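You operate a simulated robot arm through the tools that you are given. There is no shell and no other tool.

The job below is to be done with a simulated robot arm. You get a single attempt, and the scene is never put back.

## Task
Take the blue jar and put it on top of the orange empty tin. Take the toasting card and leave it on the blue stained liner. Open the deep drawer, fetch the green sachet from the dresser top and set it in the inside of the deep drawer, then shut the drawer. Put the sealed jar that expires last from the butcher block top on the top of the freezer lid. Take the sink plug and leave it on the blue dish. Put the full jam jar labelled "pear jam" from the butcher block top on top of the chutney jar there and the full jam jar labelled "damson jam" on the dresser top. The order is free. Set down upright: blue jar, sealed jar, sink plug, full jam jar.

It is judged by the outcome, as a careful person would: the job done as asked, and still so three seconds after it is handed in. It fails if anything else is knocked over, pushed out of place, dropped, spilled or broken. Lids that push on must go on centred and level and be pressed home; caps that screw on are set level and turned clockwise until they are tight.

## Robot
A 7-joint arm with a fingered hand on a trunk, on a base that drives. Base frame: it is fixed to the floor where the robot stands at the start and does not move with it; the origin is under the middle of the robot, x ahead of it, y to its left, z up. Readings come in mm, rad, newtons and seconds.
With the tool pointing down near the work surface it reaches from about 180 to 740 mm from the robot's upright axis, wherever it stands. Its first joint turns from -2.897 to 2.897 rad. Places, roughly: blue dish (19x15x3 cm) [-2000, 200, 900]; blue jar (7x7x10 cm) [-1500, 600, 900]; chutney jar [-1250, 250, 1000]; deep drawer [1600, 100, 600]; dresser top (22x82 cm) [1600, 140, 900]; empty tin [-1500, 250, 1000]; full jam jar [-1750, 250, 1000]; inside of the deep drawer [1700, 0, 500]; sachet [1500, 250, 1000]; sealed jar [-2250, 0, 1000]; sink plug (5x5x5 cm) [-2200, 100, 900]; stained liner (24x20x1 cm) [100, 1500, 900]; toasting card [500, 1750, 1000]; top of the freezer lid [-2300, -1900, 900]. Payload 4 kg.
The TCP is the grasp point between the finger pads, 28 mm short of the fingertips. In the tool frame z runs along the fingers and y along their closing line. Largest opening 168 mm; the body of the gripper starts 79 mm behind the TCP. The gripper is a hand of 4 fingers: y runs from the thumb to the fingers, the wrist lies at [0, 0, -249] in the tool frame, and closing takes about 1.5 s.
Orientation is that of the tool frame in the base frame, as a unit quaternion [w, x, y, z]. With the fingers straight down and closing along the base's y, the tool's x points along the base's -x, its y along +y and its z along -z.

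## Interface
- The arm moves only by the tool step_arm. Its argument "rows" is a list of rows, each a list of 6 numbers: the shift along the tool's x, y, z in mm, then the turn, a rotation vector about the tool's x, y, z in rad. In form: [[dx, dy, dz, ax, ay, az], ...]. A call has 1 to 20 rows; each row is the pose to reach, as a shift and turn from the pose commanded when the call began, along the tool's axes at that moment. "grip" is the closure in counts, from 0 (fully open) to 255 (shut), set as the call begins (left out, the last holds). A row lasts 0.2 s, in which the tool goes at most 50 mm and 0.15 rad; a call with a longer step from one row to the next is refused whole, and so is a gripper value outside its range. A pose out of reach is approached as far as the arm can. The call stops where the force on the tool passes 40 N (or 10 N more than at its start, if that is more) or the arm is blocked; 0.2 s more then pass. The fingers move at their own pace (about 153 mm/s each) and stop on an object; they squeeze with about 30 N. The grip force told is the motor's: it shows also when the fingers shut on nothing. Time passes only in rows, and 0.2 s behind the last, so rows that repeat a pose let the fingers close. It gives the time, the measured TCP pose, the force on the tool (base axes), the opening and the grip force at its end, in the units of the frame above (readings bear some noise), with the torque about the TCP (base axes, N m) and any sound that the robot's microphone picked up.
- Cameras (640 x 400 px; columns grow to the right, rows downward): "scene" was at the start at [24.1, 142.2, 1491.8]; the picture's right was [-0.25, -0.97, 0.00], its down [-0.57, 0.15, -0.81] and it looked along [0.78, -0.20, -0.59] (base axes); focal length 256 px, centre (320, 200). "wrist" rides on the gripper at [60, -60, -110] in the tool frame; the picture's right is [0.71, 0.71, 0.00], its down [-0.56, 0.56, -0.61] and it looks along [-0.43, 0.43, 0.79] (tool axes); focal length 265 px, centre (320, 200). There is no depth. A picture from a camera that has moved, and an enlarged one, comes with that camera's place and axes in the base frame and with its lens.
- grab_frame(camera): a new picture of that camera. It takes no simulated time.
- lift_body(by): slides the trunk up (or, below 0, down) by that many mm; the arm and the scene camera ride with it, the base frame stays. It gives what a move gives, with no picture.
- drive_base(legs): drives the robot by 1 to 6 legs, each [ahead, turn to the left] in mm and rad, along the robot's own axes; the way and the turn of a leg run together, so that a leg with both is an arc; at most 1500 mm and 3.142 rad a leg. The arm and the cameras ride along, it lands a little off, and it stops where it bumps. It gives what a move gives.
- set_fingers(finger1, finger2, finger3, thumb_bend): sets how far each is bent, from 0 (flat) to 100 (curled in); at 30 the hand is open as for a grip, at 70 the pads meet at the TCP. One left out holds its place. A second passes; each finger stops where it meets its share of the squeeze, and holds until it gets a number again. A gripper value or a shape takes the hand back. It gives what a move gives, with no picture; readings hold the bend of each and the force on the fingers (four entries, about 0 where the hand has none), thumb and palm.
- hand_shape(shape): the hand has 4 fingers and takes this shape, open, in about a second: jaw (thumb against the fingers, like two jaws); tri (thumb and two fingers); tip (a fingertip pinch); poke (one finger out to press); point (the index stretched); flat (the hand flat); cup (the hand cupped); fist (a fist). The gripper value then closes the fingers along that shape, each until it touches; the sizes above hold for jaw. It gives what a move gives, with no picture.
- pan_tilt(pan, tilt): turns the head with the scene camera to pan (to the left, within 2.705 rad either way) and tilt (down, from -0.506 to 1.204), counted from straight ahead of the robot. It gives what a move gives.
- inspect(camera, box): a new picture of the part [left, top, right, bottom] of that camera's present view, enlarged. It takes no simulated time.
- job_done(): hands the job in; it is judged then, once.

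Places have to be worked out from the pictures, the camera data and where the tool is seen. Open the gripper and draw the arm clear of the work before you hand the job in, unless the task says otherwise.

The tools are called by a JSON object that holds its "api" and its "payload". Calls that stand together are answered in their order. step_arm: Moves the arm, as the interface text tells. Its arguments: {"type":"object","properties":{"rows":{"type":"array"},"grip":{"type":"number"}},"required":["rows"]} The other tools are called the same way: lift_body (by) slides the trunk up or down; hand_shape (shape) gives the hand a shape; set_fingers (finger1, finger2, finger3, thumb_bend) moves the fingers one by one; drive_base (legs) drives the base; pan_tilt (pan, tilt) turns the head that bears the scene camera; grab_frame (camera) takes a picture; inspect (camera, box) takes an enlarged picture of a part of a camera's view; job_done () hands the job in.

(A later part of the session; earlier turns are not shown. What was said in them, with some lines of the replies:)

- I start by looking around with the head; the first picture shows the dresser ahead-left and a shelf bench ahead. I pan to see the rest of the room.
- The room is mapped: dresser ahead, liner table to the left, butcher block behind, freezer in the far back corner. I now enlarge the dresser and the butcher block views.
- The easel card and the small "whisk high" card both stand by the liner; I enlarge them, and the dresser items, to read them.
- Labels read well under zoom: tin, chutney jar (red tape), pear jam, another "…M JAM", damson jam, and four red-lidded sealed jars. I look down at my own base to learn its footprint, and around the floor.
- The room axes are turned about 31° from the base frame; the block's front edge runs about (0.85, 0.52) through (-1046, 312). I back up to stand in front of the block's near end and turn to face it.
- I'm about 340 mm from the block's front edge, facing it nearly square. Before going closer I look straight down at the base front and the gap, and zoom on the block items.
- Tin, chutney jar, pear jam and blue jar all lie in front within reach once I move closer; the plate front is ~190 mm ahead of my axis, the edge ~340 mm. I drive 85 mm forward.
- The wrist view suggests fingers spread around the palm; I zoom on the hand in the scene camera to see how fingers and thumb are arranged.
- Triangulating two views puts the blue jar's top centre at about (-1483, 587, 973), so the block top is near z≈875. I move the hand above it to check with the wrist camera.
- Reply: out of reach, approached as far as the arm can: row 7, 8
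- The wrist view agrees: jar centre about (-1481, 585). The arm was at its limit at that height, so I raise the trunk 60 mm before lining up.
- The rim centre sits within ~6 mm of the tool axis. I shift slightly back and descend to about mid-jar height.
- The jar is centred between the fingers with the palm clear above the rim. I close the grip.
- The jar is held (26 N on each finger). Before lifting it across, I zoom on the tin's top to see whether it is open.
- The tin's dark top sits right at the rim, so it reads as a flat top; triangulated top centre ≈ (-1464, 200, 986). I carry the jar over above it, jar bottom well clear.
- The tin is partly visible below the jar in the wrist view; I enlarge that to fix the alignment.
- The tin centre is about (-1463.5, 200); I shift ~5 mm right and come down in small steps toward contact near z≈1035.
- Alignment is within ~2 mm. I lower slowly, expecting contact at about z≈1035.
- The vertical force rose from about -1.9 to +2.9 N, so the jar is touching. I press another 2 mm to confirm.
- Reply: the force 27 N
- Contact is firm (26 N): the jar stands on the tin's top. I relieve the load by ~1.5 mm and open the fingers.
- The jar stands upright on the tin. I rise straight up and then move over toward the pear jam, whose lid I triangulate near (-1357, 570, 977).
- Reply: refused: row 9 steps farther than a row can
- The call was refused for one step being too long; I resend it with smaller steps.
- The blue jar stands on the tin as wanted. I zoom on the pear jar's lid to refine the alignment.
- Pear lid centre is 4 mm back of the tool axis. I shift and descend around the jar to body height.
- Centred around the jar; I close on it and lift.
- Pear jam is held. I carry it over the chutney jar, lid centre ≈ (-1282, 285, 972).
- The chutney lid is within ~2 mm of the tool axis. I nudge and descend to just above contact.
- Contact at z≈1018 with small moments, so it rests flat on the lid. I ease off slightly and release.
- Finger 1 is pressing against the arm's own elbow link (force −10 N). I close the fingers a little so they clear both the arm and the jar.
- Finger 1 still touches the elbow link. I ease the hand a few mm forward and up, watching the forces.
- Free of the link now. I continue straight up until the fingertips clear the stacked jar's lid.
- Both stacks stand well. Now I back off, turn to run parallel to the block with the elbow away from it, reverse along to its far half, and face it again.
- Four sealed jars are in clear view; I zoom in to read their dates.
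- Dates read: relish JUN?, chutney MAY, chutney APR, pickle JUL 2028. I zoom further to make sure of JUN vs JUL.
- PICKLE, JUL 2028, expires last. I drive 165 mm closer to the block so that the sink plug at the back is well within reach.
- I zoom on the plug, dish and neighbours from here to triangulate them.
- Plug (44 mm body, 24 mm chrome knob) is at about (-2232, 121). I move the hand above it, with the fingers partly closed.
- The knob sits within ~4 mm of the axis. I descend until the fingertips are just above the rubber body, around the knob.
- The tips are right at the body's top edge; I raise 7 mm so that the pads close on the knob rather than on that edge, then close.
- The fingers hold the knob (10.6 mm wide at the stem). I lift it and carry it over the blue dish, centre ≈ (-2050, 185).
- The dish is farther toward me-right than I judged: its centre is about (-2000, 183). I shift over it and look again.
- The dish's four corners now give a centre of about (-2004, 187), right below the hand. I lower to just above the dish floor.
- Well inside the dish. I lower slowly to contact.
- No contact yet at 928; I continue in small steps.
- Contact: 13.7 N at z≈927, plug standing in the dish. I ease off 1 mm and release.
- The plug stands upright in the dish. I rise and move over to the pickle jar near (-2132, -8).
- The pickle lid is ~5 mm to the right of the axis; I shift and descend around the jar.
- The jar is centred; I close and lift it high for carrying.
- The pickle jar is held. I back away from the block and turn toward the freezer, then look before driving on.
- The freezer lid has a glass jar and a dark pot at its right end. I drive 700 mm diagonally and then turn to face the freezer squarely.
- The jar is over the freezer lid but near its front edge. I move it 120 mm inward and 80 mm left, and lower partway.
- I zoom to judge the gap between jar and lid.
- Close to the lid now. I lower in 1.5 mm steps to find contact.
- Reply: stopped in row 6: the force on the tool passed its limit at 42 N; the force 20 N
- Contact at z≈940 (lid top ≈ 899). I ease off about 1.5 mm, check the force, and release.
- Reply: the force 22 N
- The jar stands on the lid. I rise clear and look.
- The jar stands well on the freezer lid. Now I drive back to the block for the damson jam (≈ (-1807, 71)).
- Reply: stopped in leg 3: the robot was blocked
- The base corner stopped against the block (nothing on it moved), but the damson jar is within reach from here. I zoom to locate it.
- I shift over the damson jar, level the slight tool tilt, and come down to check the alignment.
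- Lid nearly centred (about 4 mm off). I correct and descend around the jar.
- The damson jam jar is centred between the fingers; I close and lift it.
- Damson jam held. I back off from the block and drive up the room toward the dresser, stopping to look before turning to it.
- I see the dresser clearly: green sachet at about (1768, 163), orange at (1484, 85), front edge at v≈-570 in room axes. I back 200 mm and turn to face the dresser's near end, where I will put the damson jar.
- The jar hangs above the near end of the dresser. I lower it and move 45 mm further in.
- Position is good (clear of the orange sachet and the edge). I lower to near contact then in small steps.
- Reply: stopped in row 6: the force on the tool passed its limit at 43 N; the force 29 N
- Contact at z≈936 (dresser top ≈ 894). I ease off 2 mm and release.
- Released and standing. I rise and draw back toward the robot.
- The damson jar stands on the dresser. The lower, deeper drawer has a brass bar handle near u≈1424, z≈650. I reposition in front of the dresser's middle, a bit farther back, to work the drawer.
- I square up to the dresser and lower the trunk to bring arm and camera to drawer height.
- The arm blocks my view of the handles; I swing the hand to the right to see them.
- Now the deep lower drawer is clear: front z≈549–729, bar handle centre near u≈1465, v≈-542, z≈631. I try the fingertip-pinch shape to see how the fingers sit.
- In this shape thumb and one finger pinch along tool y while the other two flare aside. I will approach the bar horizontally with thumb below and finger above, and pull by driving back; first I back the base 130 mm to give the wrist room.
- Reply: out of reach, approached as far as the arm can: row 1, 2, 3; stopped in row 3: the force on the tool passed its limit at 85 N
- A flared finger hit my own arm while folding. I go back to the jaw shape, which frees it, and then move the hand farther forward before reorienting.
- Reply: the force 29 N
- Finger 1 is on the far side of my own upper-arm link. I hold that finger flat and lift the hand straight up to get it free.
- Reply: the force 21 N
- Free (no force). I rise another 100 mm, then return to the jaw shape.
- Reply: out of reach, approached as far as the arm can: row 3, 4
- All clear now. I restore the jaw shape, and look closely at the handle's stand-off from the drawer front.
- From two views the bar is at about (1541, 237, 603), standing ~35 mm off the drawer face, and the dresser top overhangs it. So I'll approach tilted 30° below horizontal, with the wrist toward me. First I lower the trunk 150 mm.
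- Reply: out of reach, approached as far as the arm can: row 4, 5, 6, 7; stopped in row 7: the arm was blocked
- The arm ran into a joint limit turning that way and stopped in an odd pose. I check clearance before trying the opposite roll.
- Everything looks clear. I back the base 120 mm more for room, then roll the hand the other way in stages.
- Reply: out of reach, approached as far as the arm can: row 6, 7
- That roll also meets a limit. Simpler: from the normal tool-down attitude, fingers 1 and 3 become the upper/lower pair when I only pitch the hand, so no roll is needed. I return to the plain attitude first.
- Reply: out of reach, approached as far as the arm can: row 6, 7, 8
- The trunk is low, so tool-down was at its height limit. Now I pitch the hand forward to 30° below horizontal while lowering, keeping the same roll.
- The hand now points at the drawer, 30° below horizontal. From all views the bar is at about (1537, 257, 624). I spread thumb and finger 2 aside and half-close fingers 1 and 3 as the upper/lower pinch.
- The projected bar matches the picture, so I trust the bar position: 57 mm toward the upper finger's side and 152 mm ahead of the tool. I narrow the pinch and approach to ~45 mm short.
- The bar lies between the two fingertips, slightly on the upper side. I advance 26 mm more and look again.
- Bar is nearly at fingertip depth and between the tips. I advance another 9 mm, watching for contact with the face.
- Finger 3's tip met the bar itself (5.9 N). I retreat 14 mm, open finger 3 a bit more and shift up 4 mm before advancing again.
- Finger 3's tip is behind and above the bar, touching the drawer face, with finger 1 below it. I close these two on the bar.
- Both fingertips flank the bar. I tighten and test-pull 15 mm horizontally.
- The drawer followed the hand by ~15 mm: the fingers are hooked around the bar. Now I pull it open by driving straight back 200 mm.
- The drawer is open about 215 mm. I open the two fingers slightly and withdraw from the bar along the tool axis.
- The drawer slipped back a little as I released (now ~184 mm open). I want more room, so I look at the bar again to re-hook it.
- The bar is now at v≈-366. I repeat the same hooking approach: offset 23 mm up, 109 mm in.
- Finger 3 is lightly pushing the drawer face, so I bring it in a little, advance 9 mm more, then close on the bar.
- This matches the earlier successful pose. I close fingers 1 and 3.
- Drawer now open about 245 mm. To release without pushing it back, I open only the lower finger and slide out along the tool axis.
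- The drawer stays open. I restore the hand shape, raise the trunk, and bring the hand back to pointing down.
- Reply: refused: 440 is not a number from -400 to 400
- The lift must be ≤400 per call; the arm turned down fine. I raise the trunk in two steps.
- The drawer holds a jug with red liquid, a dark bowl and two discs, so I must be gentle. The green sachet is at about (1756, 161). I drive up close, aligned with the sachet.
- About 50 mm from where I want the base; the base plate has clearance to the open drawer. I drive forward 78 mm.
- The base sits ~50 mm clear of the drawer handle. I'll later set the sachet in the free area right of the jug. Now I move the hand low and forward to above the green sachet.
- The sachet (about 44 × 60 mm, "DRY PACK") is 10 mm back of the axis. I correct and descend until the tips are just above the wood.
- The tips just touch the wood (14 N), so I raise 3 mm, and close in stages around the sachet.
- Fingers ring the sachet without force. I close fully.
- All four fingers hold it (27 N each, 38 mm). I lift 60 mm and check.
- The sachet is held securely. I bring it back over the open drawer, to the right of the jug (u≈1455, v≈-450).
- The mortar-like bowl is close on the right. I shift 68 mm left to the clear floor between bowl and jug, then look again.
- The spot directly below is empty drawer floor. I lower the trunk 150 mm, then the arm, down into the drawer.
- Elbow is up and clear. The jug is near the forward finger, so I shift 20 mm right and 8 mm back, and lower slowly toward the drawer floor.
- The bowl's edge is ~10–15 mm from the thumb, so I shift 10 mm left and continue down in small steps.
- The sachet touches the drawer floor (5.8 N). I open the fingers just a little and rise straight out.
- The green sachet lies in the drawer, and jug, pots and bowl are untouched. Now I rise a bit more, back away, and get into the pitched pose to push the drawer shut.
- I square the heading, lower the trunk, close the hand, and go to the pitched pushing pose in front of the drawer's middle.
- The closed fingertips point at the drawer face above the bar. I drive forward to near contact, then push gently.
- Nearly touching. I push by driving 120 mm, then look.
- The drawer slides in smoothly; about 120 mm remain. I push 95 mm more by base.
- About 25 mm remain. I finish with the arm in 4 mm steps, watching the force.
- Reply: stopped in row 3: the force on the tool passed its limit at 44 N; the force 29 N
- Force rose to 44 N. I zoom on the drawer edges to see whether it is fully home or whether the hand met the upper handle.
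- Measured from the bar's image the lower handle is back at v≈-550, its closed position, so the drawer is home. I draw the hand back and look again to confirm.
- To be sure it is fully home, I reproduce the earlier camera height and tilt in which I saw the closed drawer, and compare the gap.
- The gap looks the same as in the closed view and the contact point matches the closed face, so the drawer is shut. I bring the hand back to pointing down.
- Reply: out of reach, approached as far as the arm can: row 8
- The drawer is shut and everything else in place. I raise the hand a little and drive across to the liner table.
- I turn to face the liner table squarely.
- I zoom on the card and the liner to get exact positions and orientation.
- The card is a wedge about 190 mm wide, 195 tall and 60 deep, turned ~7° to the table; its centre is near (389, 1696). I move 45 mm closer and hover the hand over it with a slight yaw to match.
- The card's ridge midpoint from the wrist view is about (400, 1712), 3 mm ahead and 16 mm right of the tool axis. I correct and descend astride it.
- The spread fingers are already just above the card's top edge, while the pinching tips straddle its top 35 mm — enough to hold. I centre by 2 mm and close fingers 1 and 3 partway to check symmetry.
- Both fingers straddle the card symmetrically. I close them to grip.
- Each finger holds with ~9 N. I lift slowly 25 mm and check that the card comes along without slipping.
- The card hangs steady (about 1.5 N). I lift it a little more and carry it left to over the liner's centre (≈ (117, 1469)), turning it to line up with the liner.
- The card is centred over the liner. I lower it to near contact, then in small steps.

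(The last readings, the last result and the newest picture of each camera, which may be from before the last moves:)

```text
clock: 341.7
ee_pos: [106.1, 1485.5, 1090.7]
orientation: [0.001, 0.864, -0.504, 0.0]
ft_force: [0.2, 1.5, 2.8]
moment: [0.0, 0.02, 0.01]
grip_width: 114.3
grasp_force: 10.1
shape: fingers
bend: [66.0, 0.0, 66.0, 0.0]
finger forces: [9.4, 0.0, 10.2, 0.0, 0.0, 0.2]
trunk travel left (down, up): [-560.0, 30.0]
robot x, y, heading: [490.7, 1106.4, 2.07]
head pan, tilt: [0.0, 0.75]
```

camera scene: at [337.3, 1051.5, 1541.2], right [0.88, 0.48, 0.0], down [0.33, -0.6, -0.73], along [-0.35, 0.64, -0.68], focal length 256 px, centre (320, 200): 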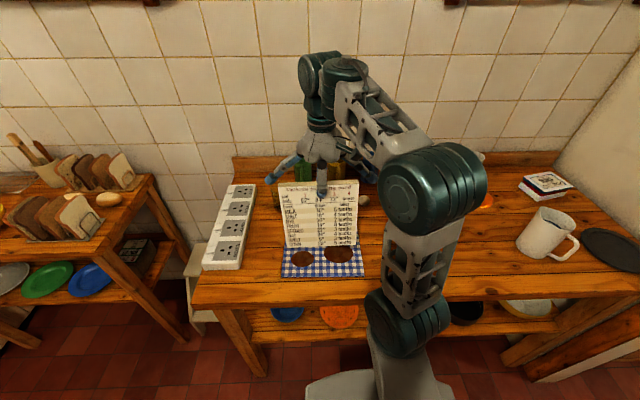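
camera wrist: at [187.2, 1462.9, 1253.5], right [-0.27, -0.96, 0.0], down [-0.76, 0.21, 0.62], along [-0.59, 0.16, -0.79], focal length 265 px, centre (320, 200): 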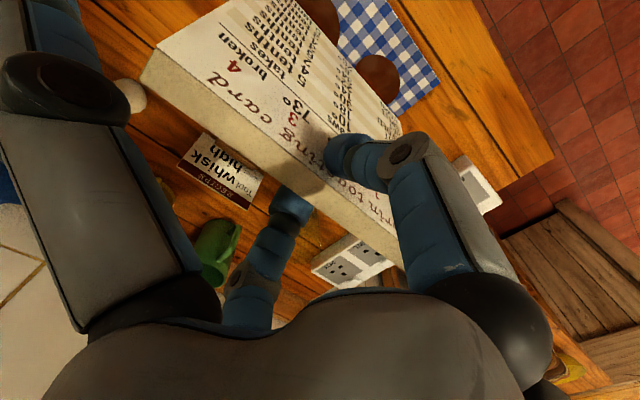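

The card now rests on the liner (+2.8 N). I open the two fingers together.

{"api": "set_fingers", "payload": {"finger1": 55, "finger3": 55}}

{"api": "set_fingers", "payload": {"finger1": 45, "finger3": 45}}

{"api": "grab_frame", "payload": {"camera": "wrist"}}

{"api": "inspect", "payload": {"camera": "scene", "box": [240, 130, 420, 300]}}

```text
clock: 342.7
ee_pos: [105.7, 1484.9, 1090.9]
orientation: [-0.001, 0.864, -0.503, -0.001]
ft_force: [0.2, 0.7, -0.1]
moment: [-0.03, -0.02, 0.07]
grip_width: 120.3
grasp_force: 0.0
shape: fingers
bend: [55.0, 0.0, 55.0, 0.0]
finger forces: [0.0, 0.0, 0.0, 0.1, 0.0, 0.0]
trunk travel left (down, up): [-560.0, 30.0]
robot x, y, heading: [490.1, 1112.4, 2.069]
head pan, tilt: [0.0, 0.75]
```

```text
clock: 343.7
ee_pos: [104.1, 1485.3, 1091.7]
orientation: [-0.001, 0.864, -0.503, 0.0]
ft_force: [-0.2, -0.5, 0.0]
moment: [0.01, -0.02, -0.01]
grip_width: 128.3
grasp_force: 0.0
shape: fingers
bend: [45.0, 0.0, 45.0, 0.0]
finger forces: [0.0, 0.0, 0.0, 0.0, 0.1, 0.0]
trunk travel left (down, up): [-560.0, 30.0]
robot x, y, heading: [493.2, 1109.3, 2.071]
head pan, tilt: [0.0, 0.75]
```

```text
taken
camera wrist: at [187.6, 1462.1, 1200.9], right [-0.27, -0.96, 0.0], down [-0.76, 0.21, 0.62], along [-0.59, 0.16, -0.79], focal length 265 px, centre (320, 200)
```

wrist: 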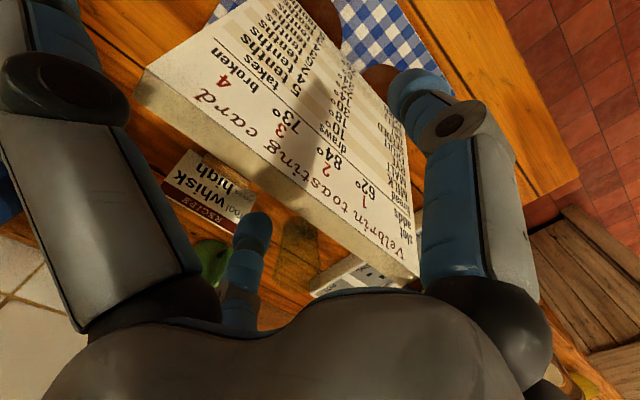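

```text
2.35 times, centred on (330, 215) of scene
camera zoom: at [337.3, 1051.4, 1541.2], right [0.88, 0.48, 0.0], down [0.33, -0.6, -0.73], along [-0.35, 0.64, -0.68], focal length 603 px, centre (296, 165)
```

zoom: 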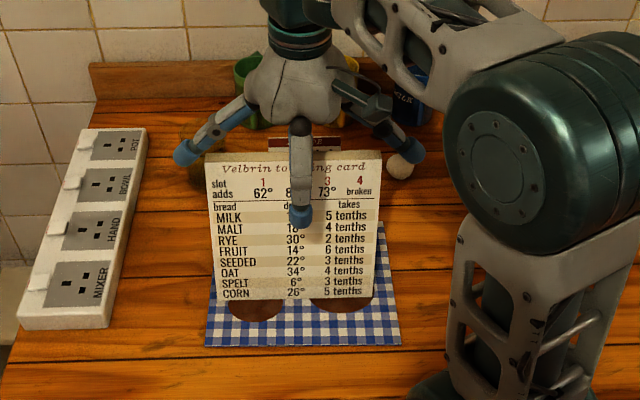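

The card stands on the liner. I rise straight up and then draw the arm back.

{"api": "step_arm", "payload": {"rows": [[0, 0, -20, 0, 0, 0], [0, 0, -50, 0, 0, 0], [0, 0, -85, 0, 0, 0], [0, 0, -110, 0, 0, 0], [30, 0, -110, 0, 0, 0], [70, 0, -110, 0, 0, 0], [110, 0, -110, 0, 0, 0], [140, 0, -110, 0, 0, 0], [140, 0, -110, 0, 0, 0]]}}

{"api": "hand_shape", "payload": {"shape": "jaw"}}

{"api": "grab_frame", "payload": {"camera": "scene"}}

{"api": "inspect", "payload": {"camera": "scene", "box": [240, 130, 420, 300]}}

```text
clock: 345.7
ee_pos: [175.3, 1363.4, 1201.8]
orientation: [0.0, 0.864, -0.503, 0.001]
ft_force: [0.1, -0.9, -0.7]
moment: [-0.03, -0.02, -0.03]
grip_width: 128.6
grasp_force: 0.1
shape: fingers
bend: [45.0, 0.0, 45.0, 0.0]
finger forces: [0.0, 0.0, 0.0, 0.0, 0.0, 0.0]
trunk travel left (down, up): [-560.0, 30.0]
robot x, y, heading: [493.8, 1107.3, 2.069]
head pan, tilt: [0.0, 0.75]
```

```text
clock: 346.6
ee_pos: [175.3, 1363.1, 1202.8]
orientation: [-0.001, 0.865, -0.502, 0.0]
ft_force: [-0.4, -0.3, 0.5]
moment: [-0.01, 0.0, -0.05]
grip_width: 167.8
grasp_force: 0.0
shape: jaw
bend: [30.0, 30.0, 30.0, 30.0]
finger forces: [0.1, 0.0, 0.0, 0.0, 0.0, 0.0]
trunk travel left (down, up): [-560.0, 30.0]
robot x, y, heading: [490.8, 1107.9, 2.065]
head pan, tilt: [0.0, 0.75]
```

```text
taken
camera scene: at [337.3, 1051.4, 1541.2], right [0.88, 0.48, 0.0], down [0.33, -0.6, -0.73], along [-0.35, 0.64, -0.68], focal length 256 px, centre (320, 200)
```

scene: 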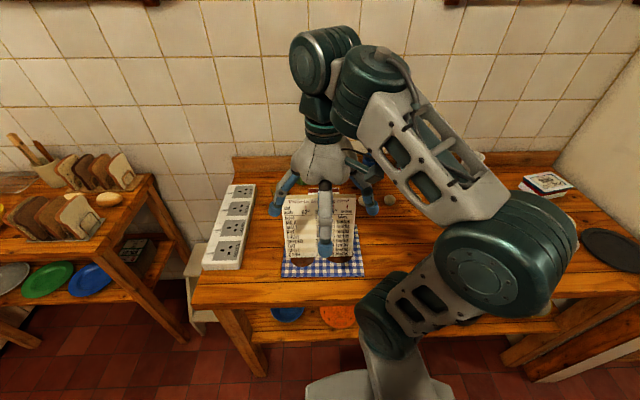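

```text
2.35 times, centred on (330, 215) of scene
camera zoom: at [337.3, 1051.4, 1541.2], right [0.88, 0.48, 0.0], down [0.33, -0.6, -0.73], along [-0.35, 0.64, -0.68], focal length 603 px, centre (296, 165)
```

zoom: 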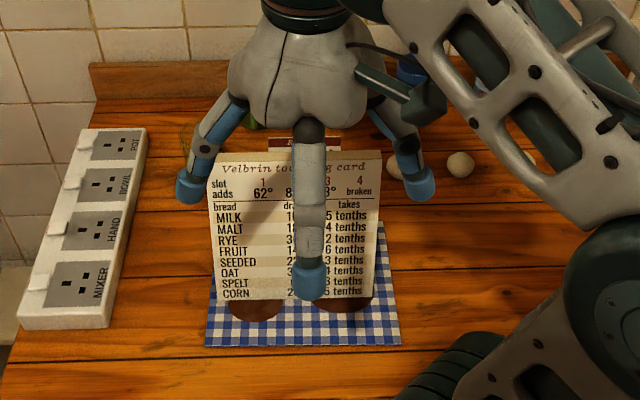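

Now I back away from the table and look around to verify every placement from here.

{"api": "drive_base", "payload": {"legs": [[-350, 0]]}}

{"api": "pan_tilt", "payload": {"pan": 0.2, "tilt": 0.6}}

{"api": "inspect", "payload": {"camera": "scene", "box": [160, 80, 480, 280]}}

{"api": "pan_tilt", "payload": {"pan": 1.3, "tilt": 0.4}}

{"api": "grab_frame", "payload": {"camera": "scene"}}

{"api": "pan_tilt", "payload": {"pan": -2.6, "tilt": 0.5}}

{"api": "grab_frame", "payload": {"camera": "scene"}}

```text
clock: 348.8
ee_pos: [343.5, 1056.6, 1201.3]
orientation: [-0.001, 0.864, -0.504, -0.001]
ft_force: [0.0, 0.1, 0.1]
moment: [0.02, 0.02, 0.01]
grip_width: 168.3
grasp_force: 0.0
shape: jaw
bend: [30.0, 30.0, 30.0, 30.0]
finger forces: [0.0, 0.0, 0.0, 0.1, 0.0, 0.0]
trunk travel left (down, up): [-560.0, 30.0]
robot x, y, heading: [658.4, 800.5, 2.066]
head pan, tilt: [0.0, 0.75]
```

```text
clock: 349.6
ee_pos: [342.5, 1056.1, 1203.0]
orientation: [-0.001, 0.864, -0.503, 0.0]
ft_force: [0.2, 0.0, -0.5]
moment: [0.0, -0.02, 0.02]
grip_width: 167.9
grasp_force: 0.1
shape: jaw
bend: [30.0, 30.0, 30.0, 30.0]
finger forces: [0.1, 0.0, 0.1, 0.1, 0.1, 0.0]
trunk travel left (down, up): [-560.0, 30.0]
robot x, y, heading: [660.4, 804.0, 2.074]
head pan, tilt: [0.201, 0.6]
```

```text
2.00 times, centred on (320, 180) of scene
camera zoom: at [487.1, 739.5, 1554.0], right [0.77, 0.64, 0.0], down [0.36, -0.43, -0.82], along [-0.53, 0.63, -0.57], focal length 513 px, centre (320, 240)
```

zoom: 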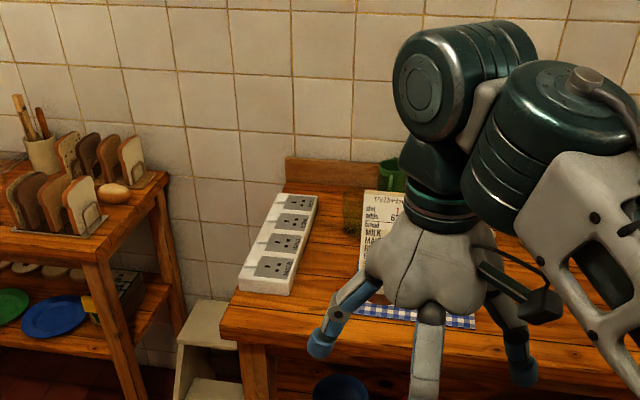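

```text
clock: 350.9
ee_pos: [342.7, 1056.2, 1202.6]
orientation: [-0.001, 0.864, -0.503, -0.001]
ft_force: [-0.5, -0.1, -0.2]
moment: [-0.04, 0.02, -0.01]
grip_width: 167.7
grasp_force: 0.0
shape: jaw
bend: [30.0, 30.0, 30.0, 30.0]
finger forces: [0.0, 0.1, 0.0, 0.0, 0.0, 0.1]
trunk travel left (down, up): [-560.0, 30.0]
robot x, y, heading: [659.1, 801.7, 2.068]
head pan, tilt: [1.3, 0.4]
```

```text
taken
camera scene: at [453.6, 651.0, 1572.3], right [-0.23, 0.97, 0.0], down [0.38, 0.09, -0.92], along [-0.9, -0.21, -0.39], focal length 256 px, centre (320, 200)
```

scene: 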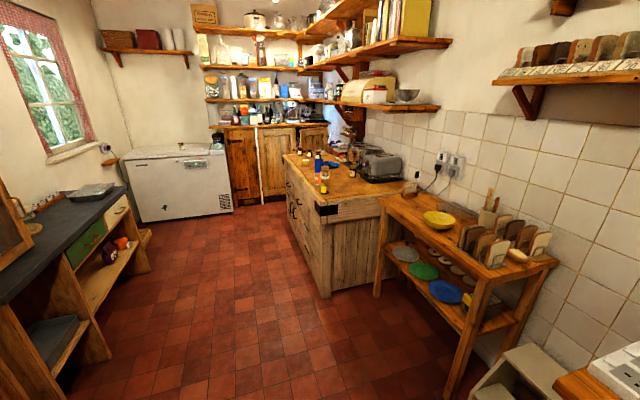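

```text
clock: 354.1
ee_pos: [342.9, 1055.3, 1200.8]
orientation: [-0.001, 0.865, -0.502, -0.001]
ft_force: [-0.3, 0.0, 1.2]
moment: [0.03, -0.03, 0.01]
grip_width: 167.8
grasp_force: 0.1
shape: jaw
bend: [30.0, 30.0, 30.0, 30.0]
finger forces: [0.1, 0.0, 0.0, 0.0, 0.1, 0.1]
trunk travel left (down, up): [-560.0, 30.0]
robot x, y, heading: [655.2, 801.1, 2.067]
head pan, tilt: [-2.601, 0.499]
```

```text
taken
camera scene: at [622.3, 625.7, 1563.2], right [-0.51, -0.86, 0.0], down [-0.41, 0.24, -0.88], along [0.76, -0.44, -0.48], focal length 256 px, centre (320, 200)
```

scene: 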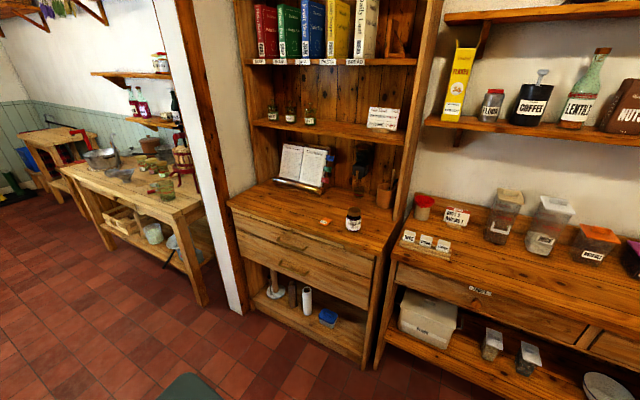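

I zoom on the dresser (drawer flush? damson upright?) and on the block and freezer.

{"api": "inspect", "payload": {"camera": "scene", "box": [220, 190, 410, 330]}}

{"api": "pan_tilt", "payload": {"pan": 1.3, "tilt": 0.4}}

{"api": "inspect", "payload": {"camera": "scene", "box": [270, 130, 410, 220]}}

{"api": "inspect", "payload": {"camera": "scene", "box": [110, 110, 250, 200]}}

```text
2.86 times, centred on (315, 260) of scene
camera zoom: at [622.3, 625.7, 1563.2], right [-0.51, -0.86, 0.0], down [-0.41, 0.24, -0.88], along [0.76, -0.44, -0.48], focal length 733 px, centre (334, 29)
```

zoom: 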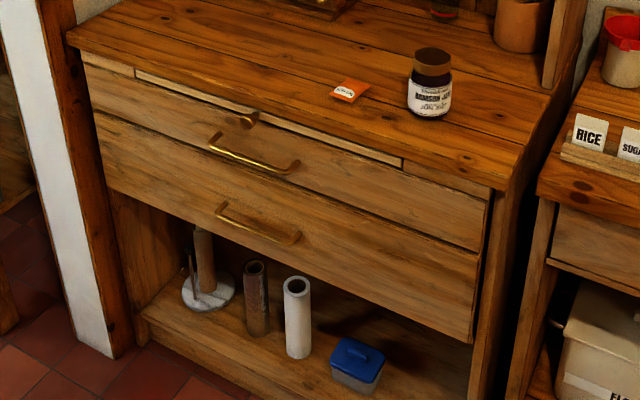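

```text
clock: 357.3
ee_pos: [342.5, 1055.8, 1202.3]
orientation: [-0.001, 0.865, -0.502, -0.001]
ft_force: [0.3, 0.6, -0.6]
moment: [0.0, 0.04, 0.02]
grip_width: 168.0
grasp_force: 0.0
shape: jaw
bend: [30.0, 30.0, 30.0, 30.0]
finger forces: [0.0, 0.0, 0.1, 0.0, 0.1, 0.0]
trunk travel left (down, up): [-560.0, 30.0]
robot x, y, heading: [659.4, 802.3, 2.071]
head pan, tilt: [1.3, 0.4]
```

```text
4.44 times, centred on (340, 175) of scene
camera zoom: at [453.6, 651.0, 1572.3], right [-0.23, 0.97, 0.0], down [0.38, 0.09, -0.92], along [-0.9, -0.21, -0.39], focal length 1140 px, centre (231, 311)
```

zoom: 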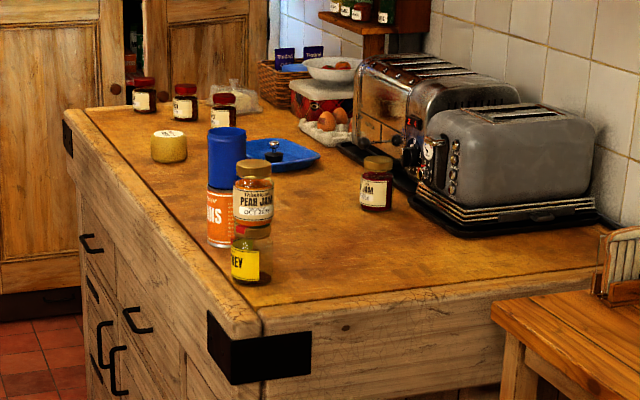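

```text
4.44 times, centred on (180, 155) of scene
camera zoom: at [453.6, 651.0, 1572.3], right [-0.23, 0.97, 0.0], down [0.38, 0.09, -0.92], along [-0.9, -0.21, -0.39], focal length 1140 px, centre (942, 400)
```

zoom: 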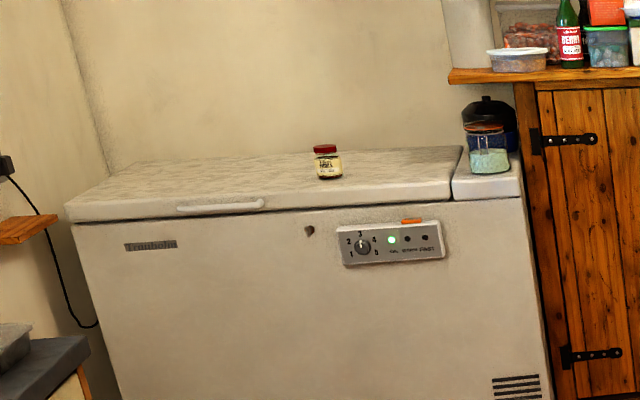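

Stacks, plug, freezer jar and damson all stand. I take a closer look at the drawer's right edge to be certain it is flush.

{"api": "pan_tilt", "payload": {"pan": -2.6, "tilt": 0.5}}

{"api": "inspect", "payload": {"camera": "scene", "box": [340, 240, 400, 310]}}

{"api": "inspect", "payload": {"camera": "scene", "box": [240, 210, 320, 280]}}

{"api": "pan_tilt", "payload": {"pan": 0.05, "tilt": 0.6}}

{"api": "grab_frame", "payload": {"camera": "scene"}}

```text
clock: 360.5
ee_pos: [343.4, 1057.0, 1202.5]
orientation: [-0.001, 0.864, -0.503, -0.001]
ft_force: [-0.2, 0.7, 0.5]
moment: [0.0, 0.02, -0.01]
grip_width: 167.8
grasp_force: 0.0
shape: jaw
bend: [30.0, 30.0, 30.0, 30.0]
finger forces: [0.0, 0.0, 0.0, 0.1, 0.0, 0.1]
trunk travel left (down, up): [-560.0, 30.0]
robot x, y, heading: [662.9, 803.0, 2.071]
head pan, tilt: [-2.601, 0.499]
```

```text
5.71 times, centred on (370, 275) of scene
camera zoom: at [622.3, 625.7, 1563.2], right [-0.51, -0.86, 0.0], down [-0.41, 0.24, -0.88], along [0.76, -0.44, -0.48], focal length 1465 px, centre (34, -229)
```

zoom: 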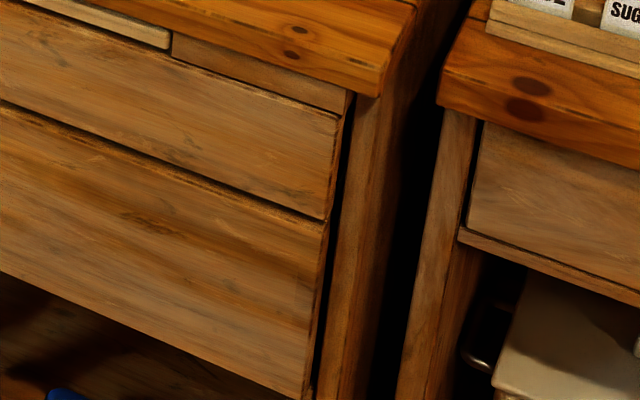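

```text
5.71 times, centred on (280, 245) of scene
camera zoom: at [622.3, 625.7, 1563.2], right [-0.51, -0.86, 0.0], down [-0.41, 0.24, -0.88], along [0.76, -0.44, -0.48], focal length 1465 px, centre (549, -57)
```

zoom: 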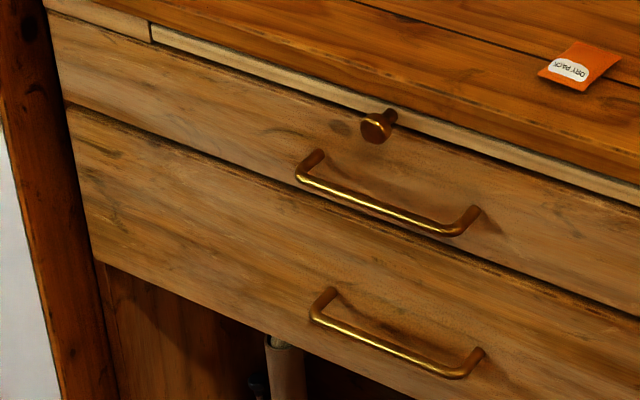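

```text
clock: 362.9
ee_pos: [343.3, 1056.8, 1201.5]
orientation: [0.0, 0.864, -0.503, -0.001]
ft_force: [0.4, -0.9, -0.3]
moment: [0.0, 0.0, 0.01]
grip_width: 167.8
grasp_force: 0.1
shape: jaw
bend: [30.0, 30.0, 30.0, 30.0]
finger forces: [0.0, 0.0, 0.0, 0.0, 0.0, 0.0]
trunk travel left (down, up): [-560.0, 30.0]
robot x, y, heading: [660.4, 803.3, 2.07]
head pan, tilt: [0.051, 0.6]
```

```text
taken
camera scene: at [497.8, 747.3, 1554.1], right [0.85, 0.52, 0.0], down [0.29, -0.48, -0.83], along [-0.43, 0.7, -0.56], focal length 256 px, centre (320, 200)
```

scene: 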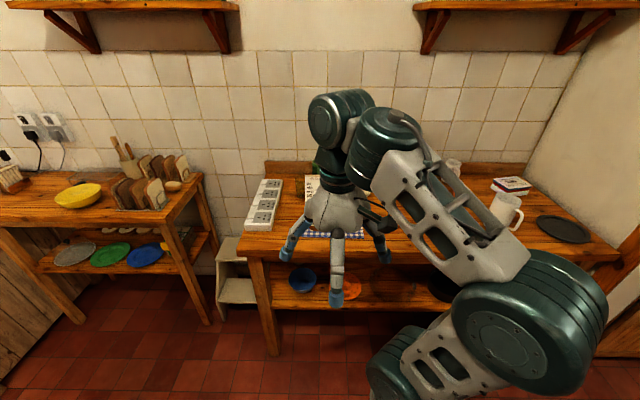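

The drawer edges line up flush. One last unobstructed look at the card on the liner after backing away a bit and swinging the view.

{"api": "drive_base", "payload": {"legs": [[-250, 0], [0, -0.6]]}}

{"api": "pan_tilt", "payload": {"pan": 0.75, "tilt": 0.45}}

{"api": "grab_frame", "payload": {"camera": "scene"}}

{"api": "inspect", "payload": {"camera": "scene", "box": [220, 140, 460, 290]}}

```text
clock: 366.4
ee_pos: [667.3, 967.2, 1201.8]
orientation: [0.0, -0.674, 0.738, 0.0]
ft_force: [-0.6, -0.5, -1.0]
moment: [0.02, -0.01, 0.04]
grip_width: 167.8
grasp_force: 0.1
shape: jaw
bend: [30.0, 30.0, 30.0, 30.0]
finger forces: [0.0, 0.0, 0.1, 0.0, 0.0, 0.1]
trunk travel left (down, up): [-560.0, 30.0]
robot x, y, heading: [783.0, 576.2, 1.457]
head pan, tilt: [0.051, 0.6]
```

```text
clock: 367.4
ee_pos: [667.5, 965.4, 1202.4]
orientation: [0.001, -0.674, 0.739, 0.0]
ft_force: [-0.1, -0.4, 0.3]
moment: [-0.01, -0.01, 0.02]
grip_width: 167.9
grasp_force: 0.1
shape: jaw
bend: [30.0, 30.0, 30.0, 30.0]
finger forces: [0.0, 0.0, 0.1, 0.0, 0.0, 0.1]
trunk travel left (down, up): [-560.0, 30.0]
robot x, y, heading: [783.0, 573.6, 1.459]
head pan, tilt: [0.75, 0.45]
```

```text
taken
camera scene: at [557.2, 608.9, 1567.6], right [0.8, 0.6, 0.0], down [0.26, -0.35, -0.9], along [-0.54, 0.72, -0.44], focal length 256 px, centre (320, 200)
```

scene: 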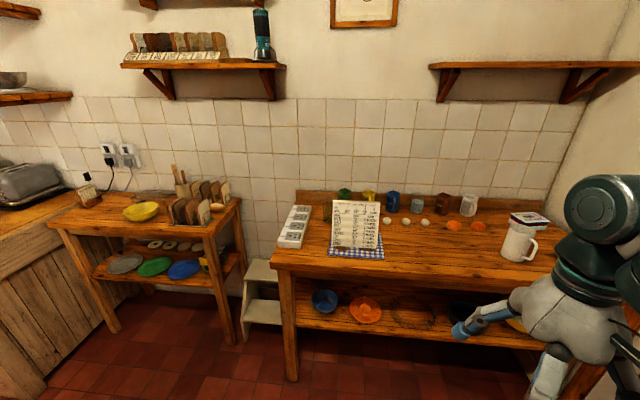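

```text
2.67 times, centred on (340, 215) of scene
camera zoom: at [557.2, 608.9, 1567.6], right [0.8, 0.6, 0.0], down [0.26, -0.35, -0.9], along [-0.54, 0.72, -0.44], focal length 684 px, centre (267, 160)
```

zoom: 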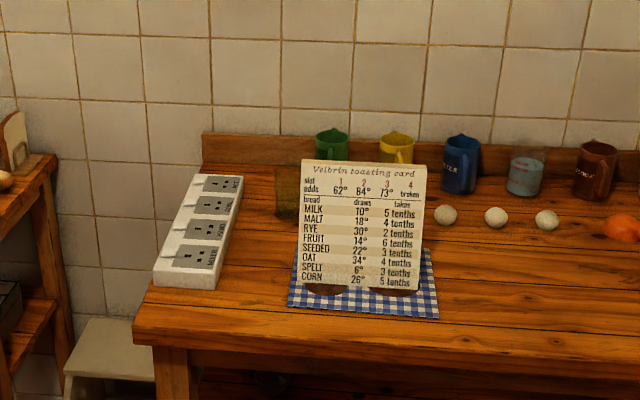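

All tasks are visible as asked: the card stands on the liner, stacks and jars stand upright, the drawer is shut with the sachet inside. The gripper is open and the arm is clear, so I hand the job in.

{"api": "job_done", "payload": {}}

```text
The job is handed in.
```

All seven parts of the job are done and handed in. From the pictures before handing in, the placements looked right and nothing else appeared knocked over or out of place.

- **Blue jar:** standing on the orange empty tin, a few millimetres off centre.
- **Pear jam:** standing on the chutney jar.
- **Sink plug:** standing upright in the blue dish.
- **Sealed jar:** the pickle jar (best before July 2028, the latest of the four) is on the freezer lid.
- **Damson jam:** standing on the dresser top, clear of the orange sachet.
- **Green sachet:** on the floor of the deep drawer, clear of the jug and other things inside. The drawer is shut; the fronts line up, and the push to close it ended against a firm stop.
- **Toasting card:** standing on the blue stained liner.

My base corner bumped the butcher block once. A finger caught on my own arm while I was working on the drawer; I freed it before carrying on. In the pictures neither seemed to shift anything.
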